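You operate a simulated robot arm through the tools that you are given. There is no shell and no other tool. Be economical: measure what you need, move in short steps, check, and stop when the job is done.

Carry out the task below with a simulated robot arm. There is one attempt and no reset: what you move stays moved.

## Task
Fetch the white thread tape and set it on the silver splash plate.

The check looks at the end state, three seconds after you hand in, the way a careful person would. Anything else that was tipped, shoved, dropped, spilled or broken makes it a failure.

## Robot
A 6-joint arm with a two-finger parallel gripper, fixed in place. Base frame: the origin is at the foot of the arm, x ahead of it, y to its left, z up; the work surface is at about z = 0. Lengths are in m, angles in rad, forces in N, time in s.
With the tool pointing down near the work surface it reaches from about 0.18 to 0.46 m from the base axis. Its first joint turns from -1.222 to 1.222 rad. Payload 1.9 kg.
The TCP is the grasp point between the finger pads, 0.023 m short of the fingertips. In the tool frame z runs along the fingers and y along their closing line. The gripper opens to 0.094 m. The fingers are 0.038 m wide and 0.01 m thick; the gripper's body (0.054 by 0.096 m) begins 0.039 m behind the TCP.
Orientation is that of the tool frame in the base frame, as a unit quaternion [w, x, y, z]. With the fingers straight down and closing along the base's y, the tool's x points along the base's -x, its y along +y and its z along -z.

## Interface
- The arm moves only by the tool step_arm. Its argument "deltas" is a list of rows, each an object of numbers (a shift or turn left out is 0, a gripper value left out holds the last): "dx", "dy", "dz": the shift along the tool's x, y, z in cm; "wx", "wy", "wz": the turn, a rotation vector about the tool's x, y, z in rad; "fingers": the opening, from 0 (shut) to 1 (fully open). In form: [{"dx": .., "dy": .., "dz": .., "wx": .., "wy": .., "wz": .., "fingers": ..}, ...]. A call has 1 to 10 rows; each row is the pose to reach, as a shift and turn from the pose commanded when the call began, along the tool's axes at that moment. Rows are played at 5 a second. More than 0.05 m and 0.15 rad between two rows, or a gripper value outside its range, and nothing of the call is played. A pose out of reach is approached as far as the arm can. The call stops where the force on the tool passes 40 N (or 10 N more than at its start, if that is more) or the arm is blocked; 0.2 s more then pass. The fingers move at their own pace (about 0.108 m/s each) and stop on an object; they squeeze with about 30 N. The grip force told is the motor's: it shows also when the fingers shut on nothing. Time passes only in rows, and 0.2 s behind the last, so rows that repeat a pose let the fingers close. It gives the time, the measured TCP pose, the force on the tool (base axes), the opening and the grip force at its end, in the units of the frame above (readings bear some noise).
- Cameras (640 x 400 px; columns grow to the right, rows downward): "scene" is fixed at [0.0323, 0.2951, 0.4364]; the picture's right is [-0.94, -0.35, 0.00], its down [-0.16, 0.43, -0.89] and it looks along [0.31, -0.83, -0.46] (base axes); focal length 359 px, centre (320, 200). "wrist" rides on the gripper at [0.086, 0.016, -0.075] in the tool frame; the picture's right is [-0.18, 0.98, 0.00], its down [-0.58, -0.11, -0.81] and it looks along [-0.79, -0.15, 0.59] (tool axes); focal length 243 px, centre (320, 200).
- camera(camera): a new picture of that camera. It takes no simulated time.
- measure_at(camera, pixels): for up to 12 pixels [column, row] of the newest picture of that camera ("zoom" is the newest enlarged one), the place [x, y, z] in the base frame of the surface seen there, good to about 0.002 m. It takes no simulated time.
- zoom(camera, box): a new picture of the part [left, top, right, bottom] of that camera's present view, enlarged. It takes no simulated time.
- sign_off(): hands the job in; it is judged then, once.

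Go step by step. Measure first, check grasps and placings, and put right what went wrong. The budget is 60 turns and 26 pictures, counting those below and the enlarged ones. Unless the task says otherwise, let go and move clear before handing in, and close with one line.

The tools are called as name(argument=value, ...) on one line, values as JSON. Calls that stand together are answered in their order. step_arm: Moves the arm, as the interface text tells. Its arguments: {"type":"object","properties":{"deltas":{"type":"array","items":{"type":"object","properties":{"dx":{"type":"number"},"dy":{"type":"number"},"dz":{"type":"number"},"wx":{"type":"number"},"wy":{"type":"number"},"wz":{"type":"number"},"fingers":{"type":"number"}}}}},"required":["deltas"]} The other tools are called the same way: camera (camera) takes a picture; measure_at (camera, pixels) gives the place of the surface under pixels of a picture; zoom (camera, box) takes an enlarged picture of a part of a camera's view; sign_off () hands the job in.

At the start:

```text
clock: 0.0
eef_pos: [0.2337, -0.1585, 0.277]
ee_rot: [0.001, 0.0, 1.0, 0.001]
wrist_force: [-0.8, -1.0, 0.9]
opening: 0.0941
grasp_force: 0.2
```

scene: 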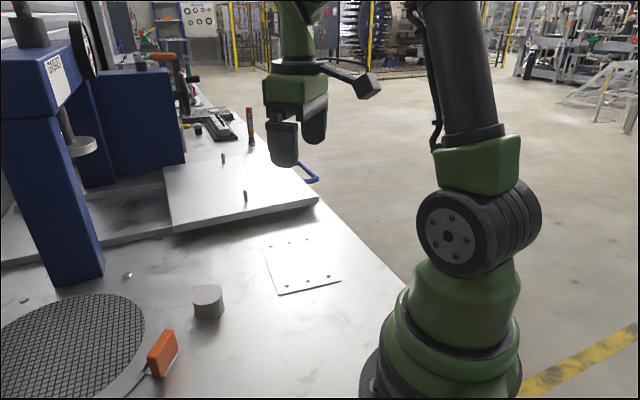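
wrist: 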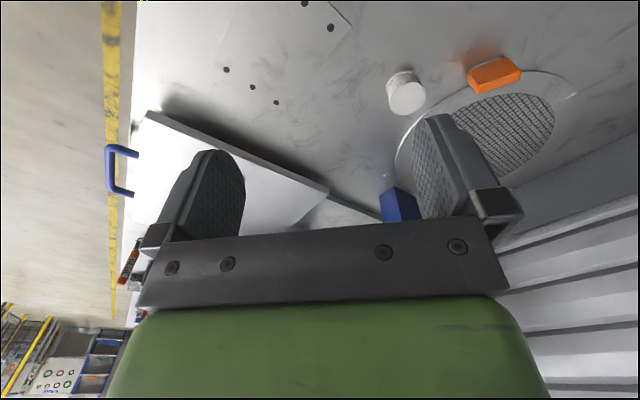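

The cylinder at scene (208,300) looks like the tape; the candidate plates are around (300,265), (240,190) and the mesh at (70,345). I'll zoom in on them and measure.

zoom(camera="scene", box=[160, 220, 360, 345])

zoom(camera="scene", box=[0, 90, 330, 296])

measure_at(camera="scene", pixels=[[208, 290], [195, 292], [222, 292], [208, 312], [265, 247], [310, 239], [340, 280], [280, 293], [240, 175], [175, 222], [315, 200], [40, 340]])

```text
3.20 times, centred on (260, 282) of scene
```

zoom: 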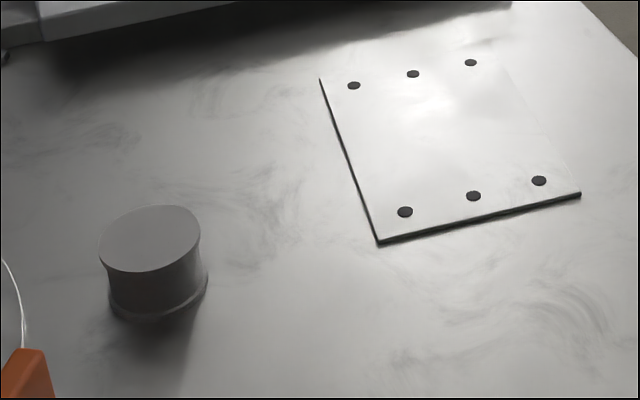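

```text
1.94 times, centred on (165, 193) of scene
```

zoom: 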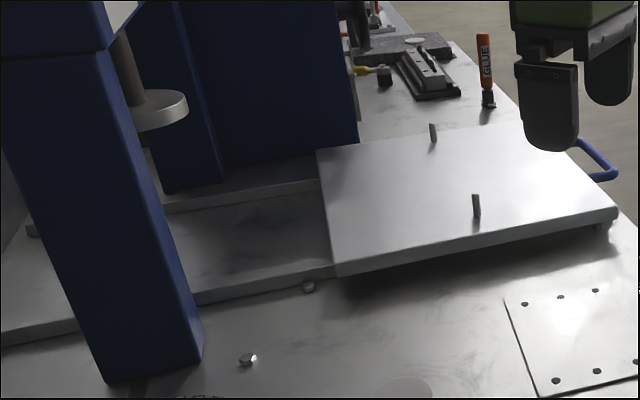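

```text
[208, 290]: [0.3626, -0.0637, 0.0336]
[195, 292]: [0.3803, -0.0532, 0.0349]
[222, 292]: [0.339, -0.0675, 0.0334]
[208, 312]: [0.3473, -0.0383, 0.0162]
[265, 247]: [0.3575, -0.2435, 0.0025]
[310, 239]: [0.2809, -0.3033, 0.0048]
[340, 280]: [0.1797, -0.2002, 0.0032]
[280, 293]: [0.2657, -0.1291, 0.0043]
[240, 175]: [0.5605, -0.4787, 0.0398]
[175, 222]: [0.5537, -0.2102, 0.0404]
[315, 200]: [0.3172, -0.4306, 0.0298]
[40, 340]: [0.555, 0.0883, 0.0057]
```

The plate with holes lies flat around (0.27,-0.21). The cylinder is about 4 cm wide and 3.4 cm high; I'll check it and the far items before choosing.

zoom(camera="wrist", box=[360, 30, 600, 180])

zoom(camera="scene", box=[130, 60, 290, 160])

zoom(camera="scene", box=[0, 275, 200, 400])

```text
2.67 times, centred on (480, 105) of wrist
```

zoom: 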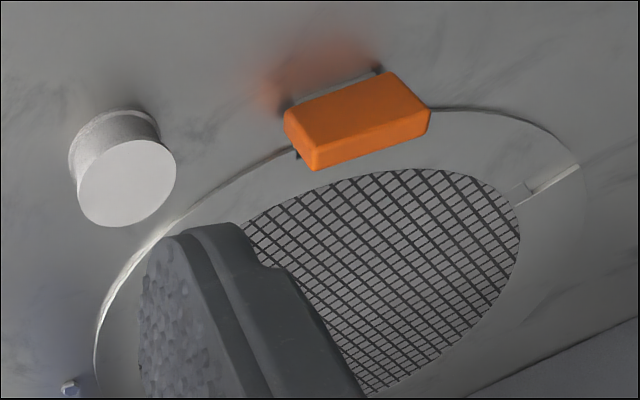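

```text
4.00 times, centred on (210, 110) of scene
```

zoom: 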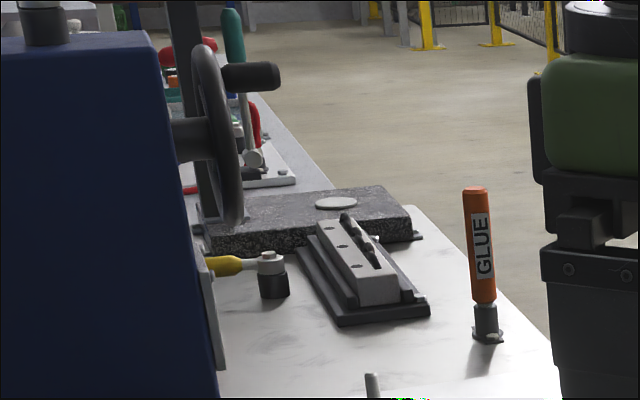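

```text
3.20 times, centred on (100, 338) of scene
```

zoom: 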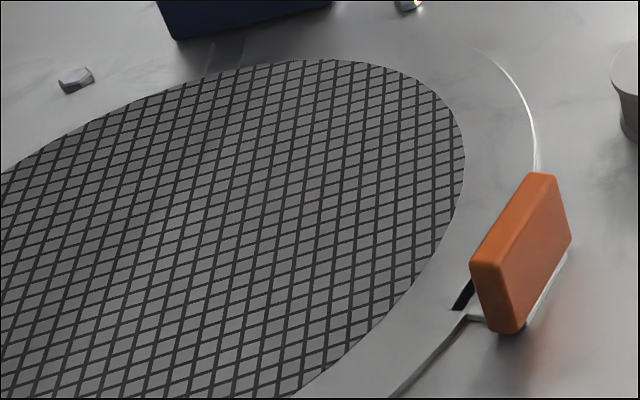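

The mesh is a fixed-looking screen in the table, so the loose plate with holes is the target; the spool-like cylinder is the tape. I'll measure the tape's rim more precisely.

measure_at(camera="scene", pixels=[[207, 294], [193, 297], [221, 290], [209, 286], [203, 303], [288, 265], [205, 317], [196, 288], [219, 298], [323, 265], [270, 270], [178, 345]])

measure_at(camera="wrist", pixels=[[407, 99], [393, 99], [421, 95], [406, 110], [412, 86]])

```text
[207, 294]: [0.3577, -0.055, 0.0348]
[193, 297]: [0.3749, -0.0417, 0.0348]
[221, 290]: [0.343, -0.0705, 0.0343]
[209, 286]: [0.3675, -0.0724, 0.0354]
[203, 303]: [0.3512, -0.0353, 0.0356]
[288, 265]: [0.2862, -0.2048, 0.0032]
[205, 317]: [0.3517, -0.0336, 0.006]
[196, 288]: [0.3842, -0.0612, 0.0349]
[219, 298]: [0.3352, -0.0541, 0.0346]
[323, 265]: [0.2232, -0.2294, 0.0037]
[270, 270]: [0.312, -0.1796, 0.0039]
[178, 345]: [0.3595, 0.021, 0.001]
```

```text
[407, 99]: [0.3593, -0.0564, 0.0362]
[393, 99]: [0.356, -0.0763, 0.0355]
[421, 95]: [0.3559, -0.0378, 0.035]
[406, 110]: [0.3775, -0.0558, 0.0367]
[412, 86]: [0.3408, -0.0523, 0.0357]
```

The tape's centre is about (0.358,-0.055), 4.3 cm across, top at 0.035. I'll check the blue press's clearance (scene (85,270), (50,90)) and the orange block before moving above it.

measure_at(camera="scene", pixels=[[100, 270], [60, 280], [20, 110], [78, 60], [82, 145], [90, 50], [150, 350], [172, 335], [160, 375], [35, 35]])

step_arm(deltas=[{"dx": -2, "dy": 1.7, "fingers": 0.72}, {"dx": -4, "dy": 3.4}, {"dx": -6, "dy": 5.1}, {"dx": -8, "dy": 6.8}, {"dx": -10.3, "dy": 8.6}, {"dx": -12.4, "dy": 10.35}, {"dx": -12.4, "dy": 10.35}])

```text
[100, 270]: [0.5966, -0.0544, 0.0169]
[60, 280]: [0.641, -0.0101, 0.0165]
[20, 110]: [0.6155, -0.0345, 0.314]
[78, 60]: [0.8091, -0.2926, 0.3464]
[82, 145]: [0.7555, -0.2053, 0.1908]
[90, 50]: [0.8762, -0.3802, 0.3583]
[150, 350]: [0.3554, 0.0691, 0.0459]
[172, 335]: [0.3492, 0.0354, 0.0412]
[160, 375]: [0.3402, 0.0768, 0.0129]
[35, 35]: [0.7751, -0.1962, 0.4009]
```

```text
clock: 1.6
eef_pos: [0.3571, -0.0559, 0.2776]
ee_rot: [0.001, -0.001, 1.0, 0.001]
wrist_force: [0.4, -0.4, 0.3]
opening: 0.0679
grasp_force: 0.0
```

The arm is over the tape at (0.357,-0.056) and everything else is well clear. Descending to just above it.

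step_arm(deltas=[{"dz": 3}, {"dz": 6.5}, {"dz": 10}, {"dz": 13.5}, {"dz": 16.5}, {"dz": 19}, {"dz": 20.5}, {"dz": 20.5}])

camera(camera="scene")

camera(camera="wrist")

```text
clock: 3.4
eef_pos: [0.36, -0.0551, 0.0712]
ee_rot: [0.001, 0.0, 1.0, 0.001]
wrist_force: [-0.3, -0.7, 0.5]
opening: 0.0679
grasp_force: 0.0
```

```text
18 pictures are left
```

scene: 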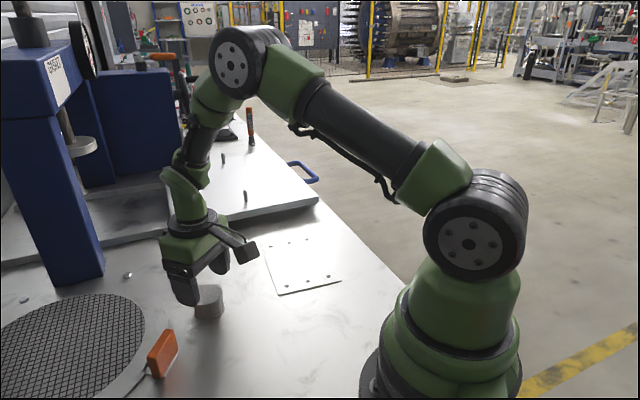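

```text
17 pictures are left
```

wrist: 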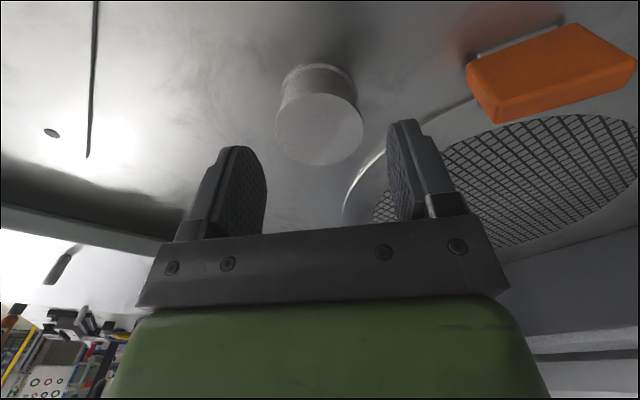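

The tape at wrist (320,130) sits centred between the fingers. Lowering 4.3 cm to straddle it.

step_arm(deltas=[{"dz": 1.2}, {"dz": 2.4}, {"dz": 3.5}, {"dz": 4.3}, {"dz": 4.3}])

camera(camera="scene")

camera(camera="wrist")

```text
clock: 4.6
eef_pos: [0.3584, -0.0554, 0.027]
ee_rot: [0.001, 0.0, 1.0, 0.001]
wrist_force: [0.2, -0.8, 0.0]
opening: 0.0679
grasp_force: 0.0
```

```text
16 pictures are left
```

scene: 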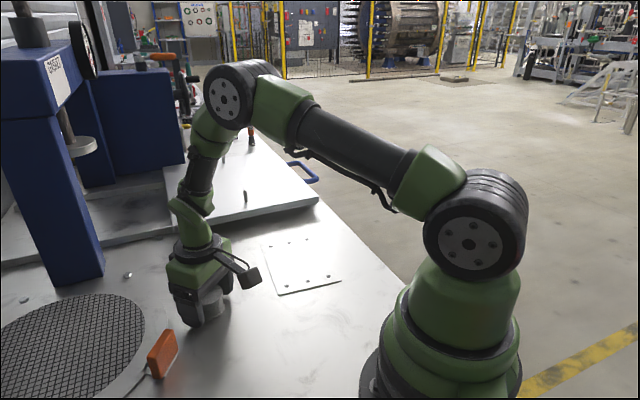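

```text
15 pictures are left
```

wrist: 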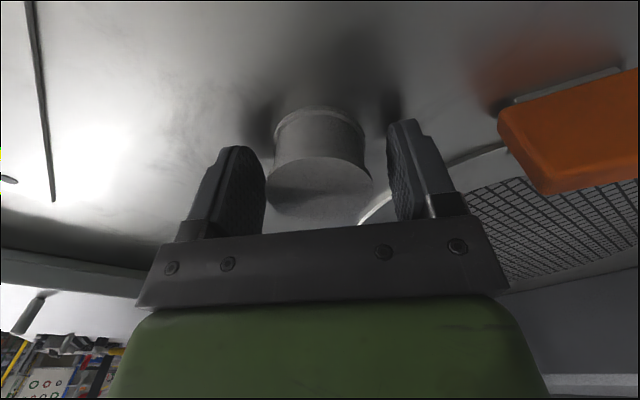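

The tape sits between the fingers at wrist (320,170) with no contact. Closing.

step_arm(deltas=[{"fingers": 0.5}, {"fingers": 0.42}, {"fingers": 0.3}, {"fingers": 0.3}, {"fingers": 0.3}])

```text
clock: 5.8
eef_pos: [0.3587, -0.0562, 0.0287]
ee_rot: [0.001, 0.0, 1.0, 0.001]
wrist_force: [-0.6, -0.1, 0.2]
opening: 0.0483
grasp_force: 30.4
```

The fingers stopped on the tape at 0.048 m with 30 N. Lifting it.

step_arm(deltas=[{"dz": -1}, {"dz": -3}, {"dz": -5.5}, {"dz": -8}, {"dz": -8}])

camera(camera="scene")

camera(camera="wrist")

```text
clock: 7.0
eef_pos: [0.358, -0.0555, 0.108]
ee_rot: [0.002, 0.0, 1.0, 0.002]
wrist_force: [0.3, 0.2, -0.2]
opening: 0.0484
grasp_force: 30.1
```

```text
14 pictures are left
```

scene: 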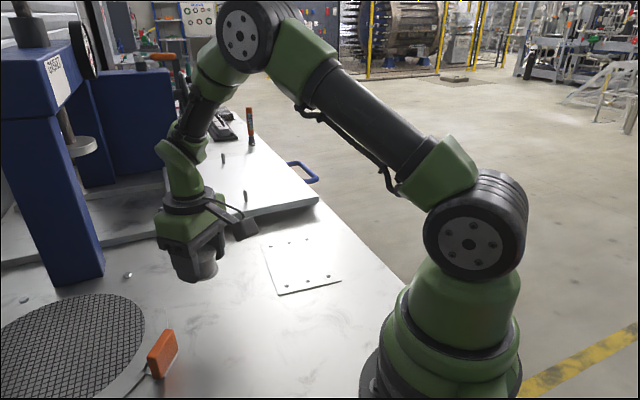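

```text
13 pictures are left
```

wrist: 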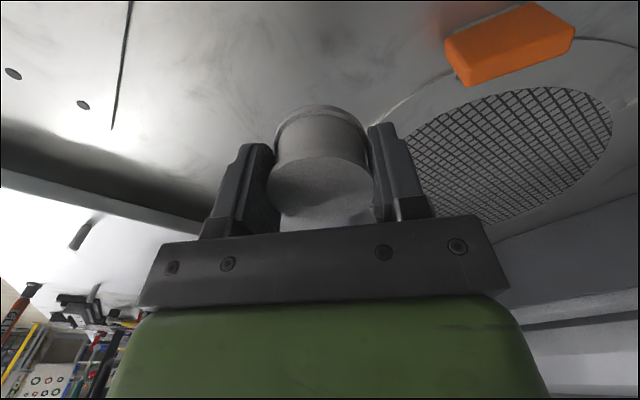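

The tape is held and clear of the table. Carrying it to above the plate's centre at about (0.27,-0.218).

step_arm(deltas=[{"dx": 1, "dy": -2}, {"dx": 2.5, "dy": -4.7}, {"dx": 4, "dy": -7.5}, {"dx": 5.6, "dy": -10.3}, {"dx": 7.1, "dy": -13.1}, {"dx": 8.3, "dy": -15.3}, {"dx": 8.8, "dy": -16.25}, {"dx": 8.8, "dy": -16.25}])

camera(camera="scene")

camera(camera="wrist")

```text
clock: 8.8
eef_pos: [0.2689, -0.2183, 0.1072]
ee_rot: [0.001, 0.0, 1.0, 0.002]
wrist_force: [-0.4, -0.1, 0.2]
opening: 0.0483
grasp_force: 30.2
```

```text
12 pictures are left
```

scene: 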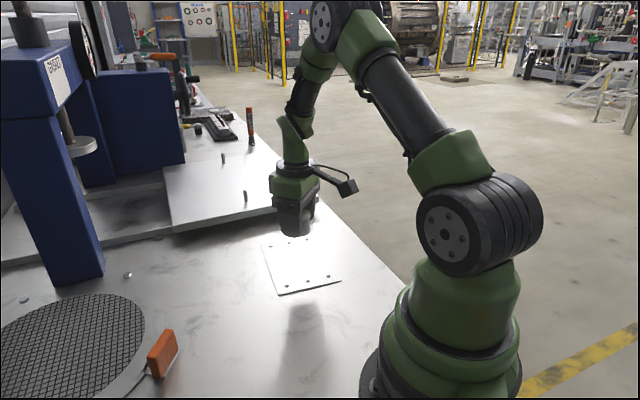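

```text
11 pictures are left
```

wrist: 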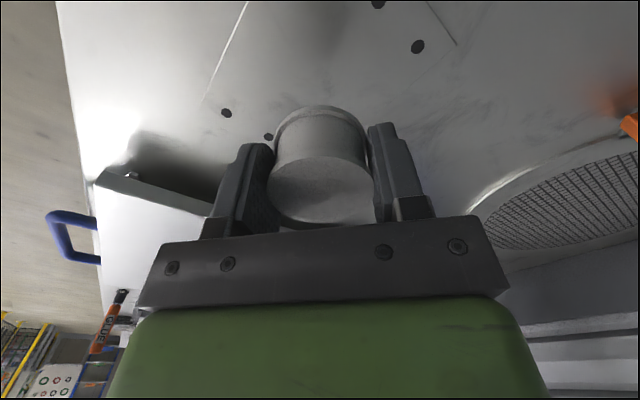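

The tape is over the plate. Lowering about 7 cm to just above contact.

step_arm(deltas=[{"dz": 2}, {"dz": 4}, {"dz": 5.8}, {"dz": 6.8}, {"dz": 7.2}, {"dz": 7.2}])

zoom(camera="scene", box=[220, 200, 380, 300])

```text
clock: 10.2
eef_pos: [0.2708, -0.2169, 0.0352]
ee_rot: [0.001, 0.001, 1.0, 0.001]
wrist_force: [-0.2, -0.7, -0.4]
opening: 0.0479
grasp_force: 30.4
```

```text
4.00 times, centred on (300, 250) of scene
```

zoom: 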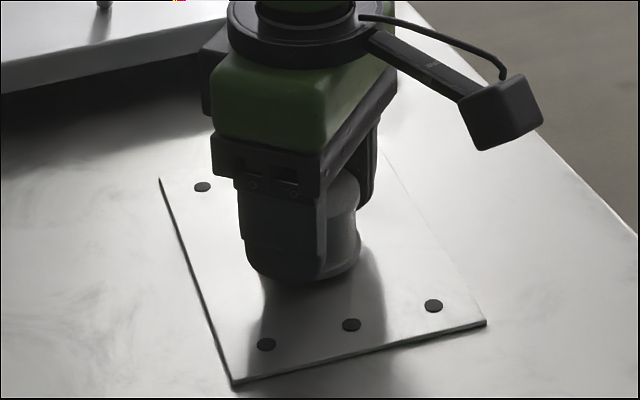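

The tape is centred over the plate, a few mm above it. Creeping down to contact.

step_arm(deltas=[{"dz": 0.1}, {"dz": 0.2}, {"dz": 0.3}, {"dz": 0.3}])

```text
clock: 11.2
eef_pos: [0.27, -0.218, 0.0328]
ee_rot: [0.0, 0.0, 1.0, 0.001]
wrist_force: [-0.1, -0.3, -0.6]
opening: 0.0483
grasp_force: 30.1
```

No contact force yet at z 0.033; creeping a little further.

step_arm(deltas=[{"dz": 0.05}, {"dz": 0.1}, {"dz": 0.1}])

```text
clock: 12.0
eef_pos: [0.2706, -0.2183, 0.032]
ee_rot: [0.001, 0.0, 1.0, 0.001]
wrist_force: [0.2, 1.3, -0.8]
opening: 0.0484
grasp_force: 30.2
```

step_arm(deltas=[{"dz": 0.05}, {"dz": 0.1}, {"dz": 0.1}])

zoom(camera="scene", box=[260, 230, 340, 280])

```text
clock: 12.8
eef_pos: [0.2701, -0.2176, 0.032]
ee_rot: [0.001, 0.0, 1.0, 0.001]
wrist_force: [0.1, -0.6, -1.4]
opening: 0.0482
grasp_force: 30.3
```

```text
8.00 times, centred on (300, 255) of scene
```

zoom: 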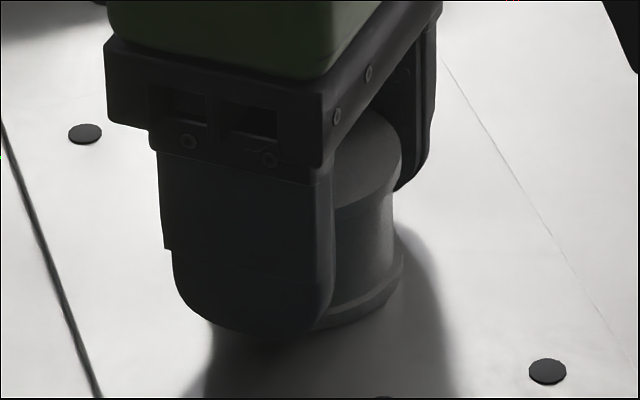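

The tape looks about at the surface (zoom (370,310)) and height has stopped dropping, though force is still small. One more 1 mm to confirm contact.

step_arm(deltas=[{"dz": 0.05}, {"dz": 0.1}, {"dz": 0.1}])

```text
clock: 13.6
eef_pos: [0.2718, -0.2189, 0.0306]
ee_rot: [0.002, 0.0, 1.0, 0.0]
wrist_force: [-4.3, 1.3, 15.5]
opening: 0.0481
grasp_force: 30.2
```

The 15 N upward force confirms contact. Easing off half a millimetre and opening.

step_arm(deltas=[{"dz": -0.06}, {"dz": -0.06, "fingers": 0.55}, {"dz": -0.06, "fingers": 0.62}, {"dz": -0.06, "fingers": 0.72}, {"dz": -0.06, "fingers": 0.72}])

camera(camera="wrist")

```text
clock: 14.8
eef_pos: [0.2708, -0.2177, 0.0314]
ee_rot: [0.001, 0.0, 1.0, 0.001]
wrist_force: [0.1, 0.4, -0.1]
opening: 0.0679
grasp_force: 0.1
```

```text
8 pictures are left
```

wrist: 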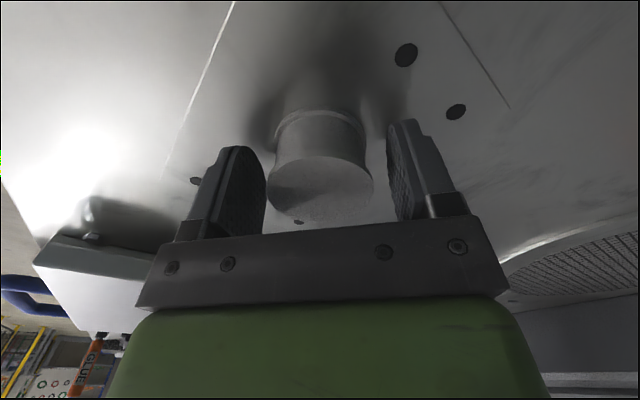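

The fingers are clear on both sides of the tape, which stands upright. Rising straight up.

step_arm(deltas=[{"dz": -1.5}, {"dz": -3.5}, {"dz": -6.5}, {"dz": -10}, {"dz": -14}, {"dz": -18}, {"dz": -18}])

camera(camera="scene")

zoom(camera="scene", box=[220, 200, 380, 300])

```text
clock: 16.4
eef_pos: [0.2696, -0.2212, 0.2115]
ee_rot: [0.001, -0.001, 1.0, 0.001]
wrist_force: [0.5, -0.3, 0.7]
opening: 0.0679
grasp_force: 0.0
```

```text
7 pictures are left
```

scene: 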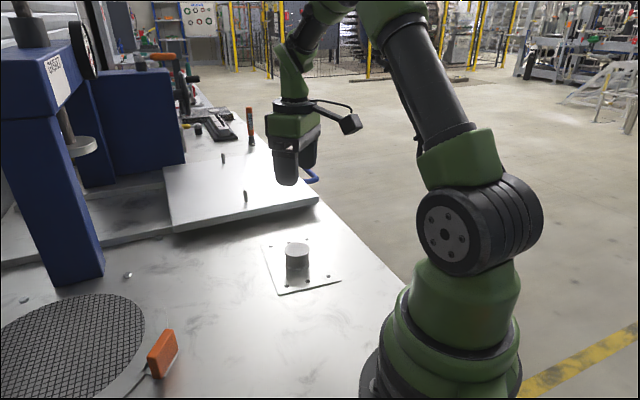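

```text
4.00 times, centred on (300, 250) of scene
```

zoom: 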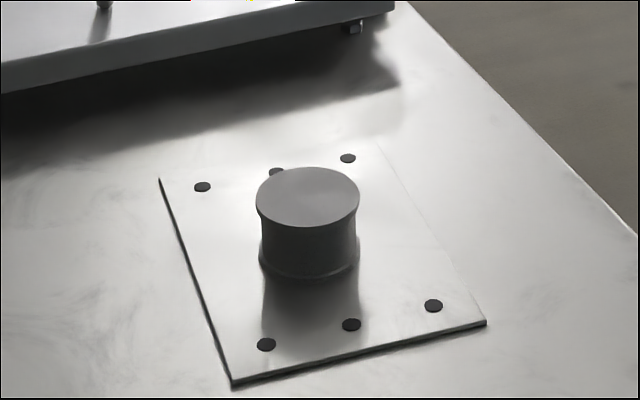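

The tape stands upright in the middle of the plate (scene (297,258)), the plate hasn't moved, and the arm is clear. Handing in.

sign_off()

```text
The job is handed in.
```

The white thread tape is standing upright in the middle of the silver plate with holes, which I took to be the splash plate; nothing else was moved and the arm is clear.
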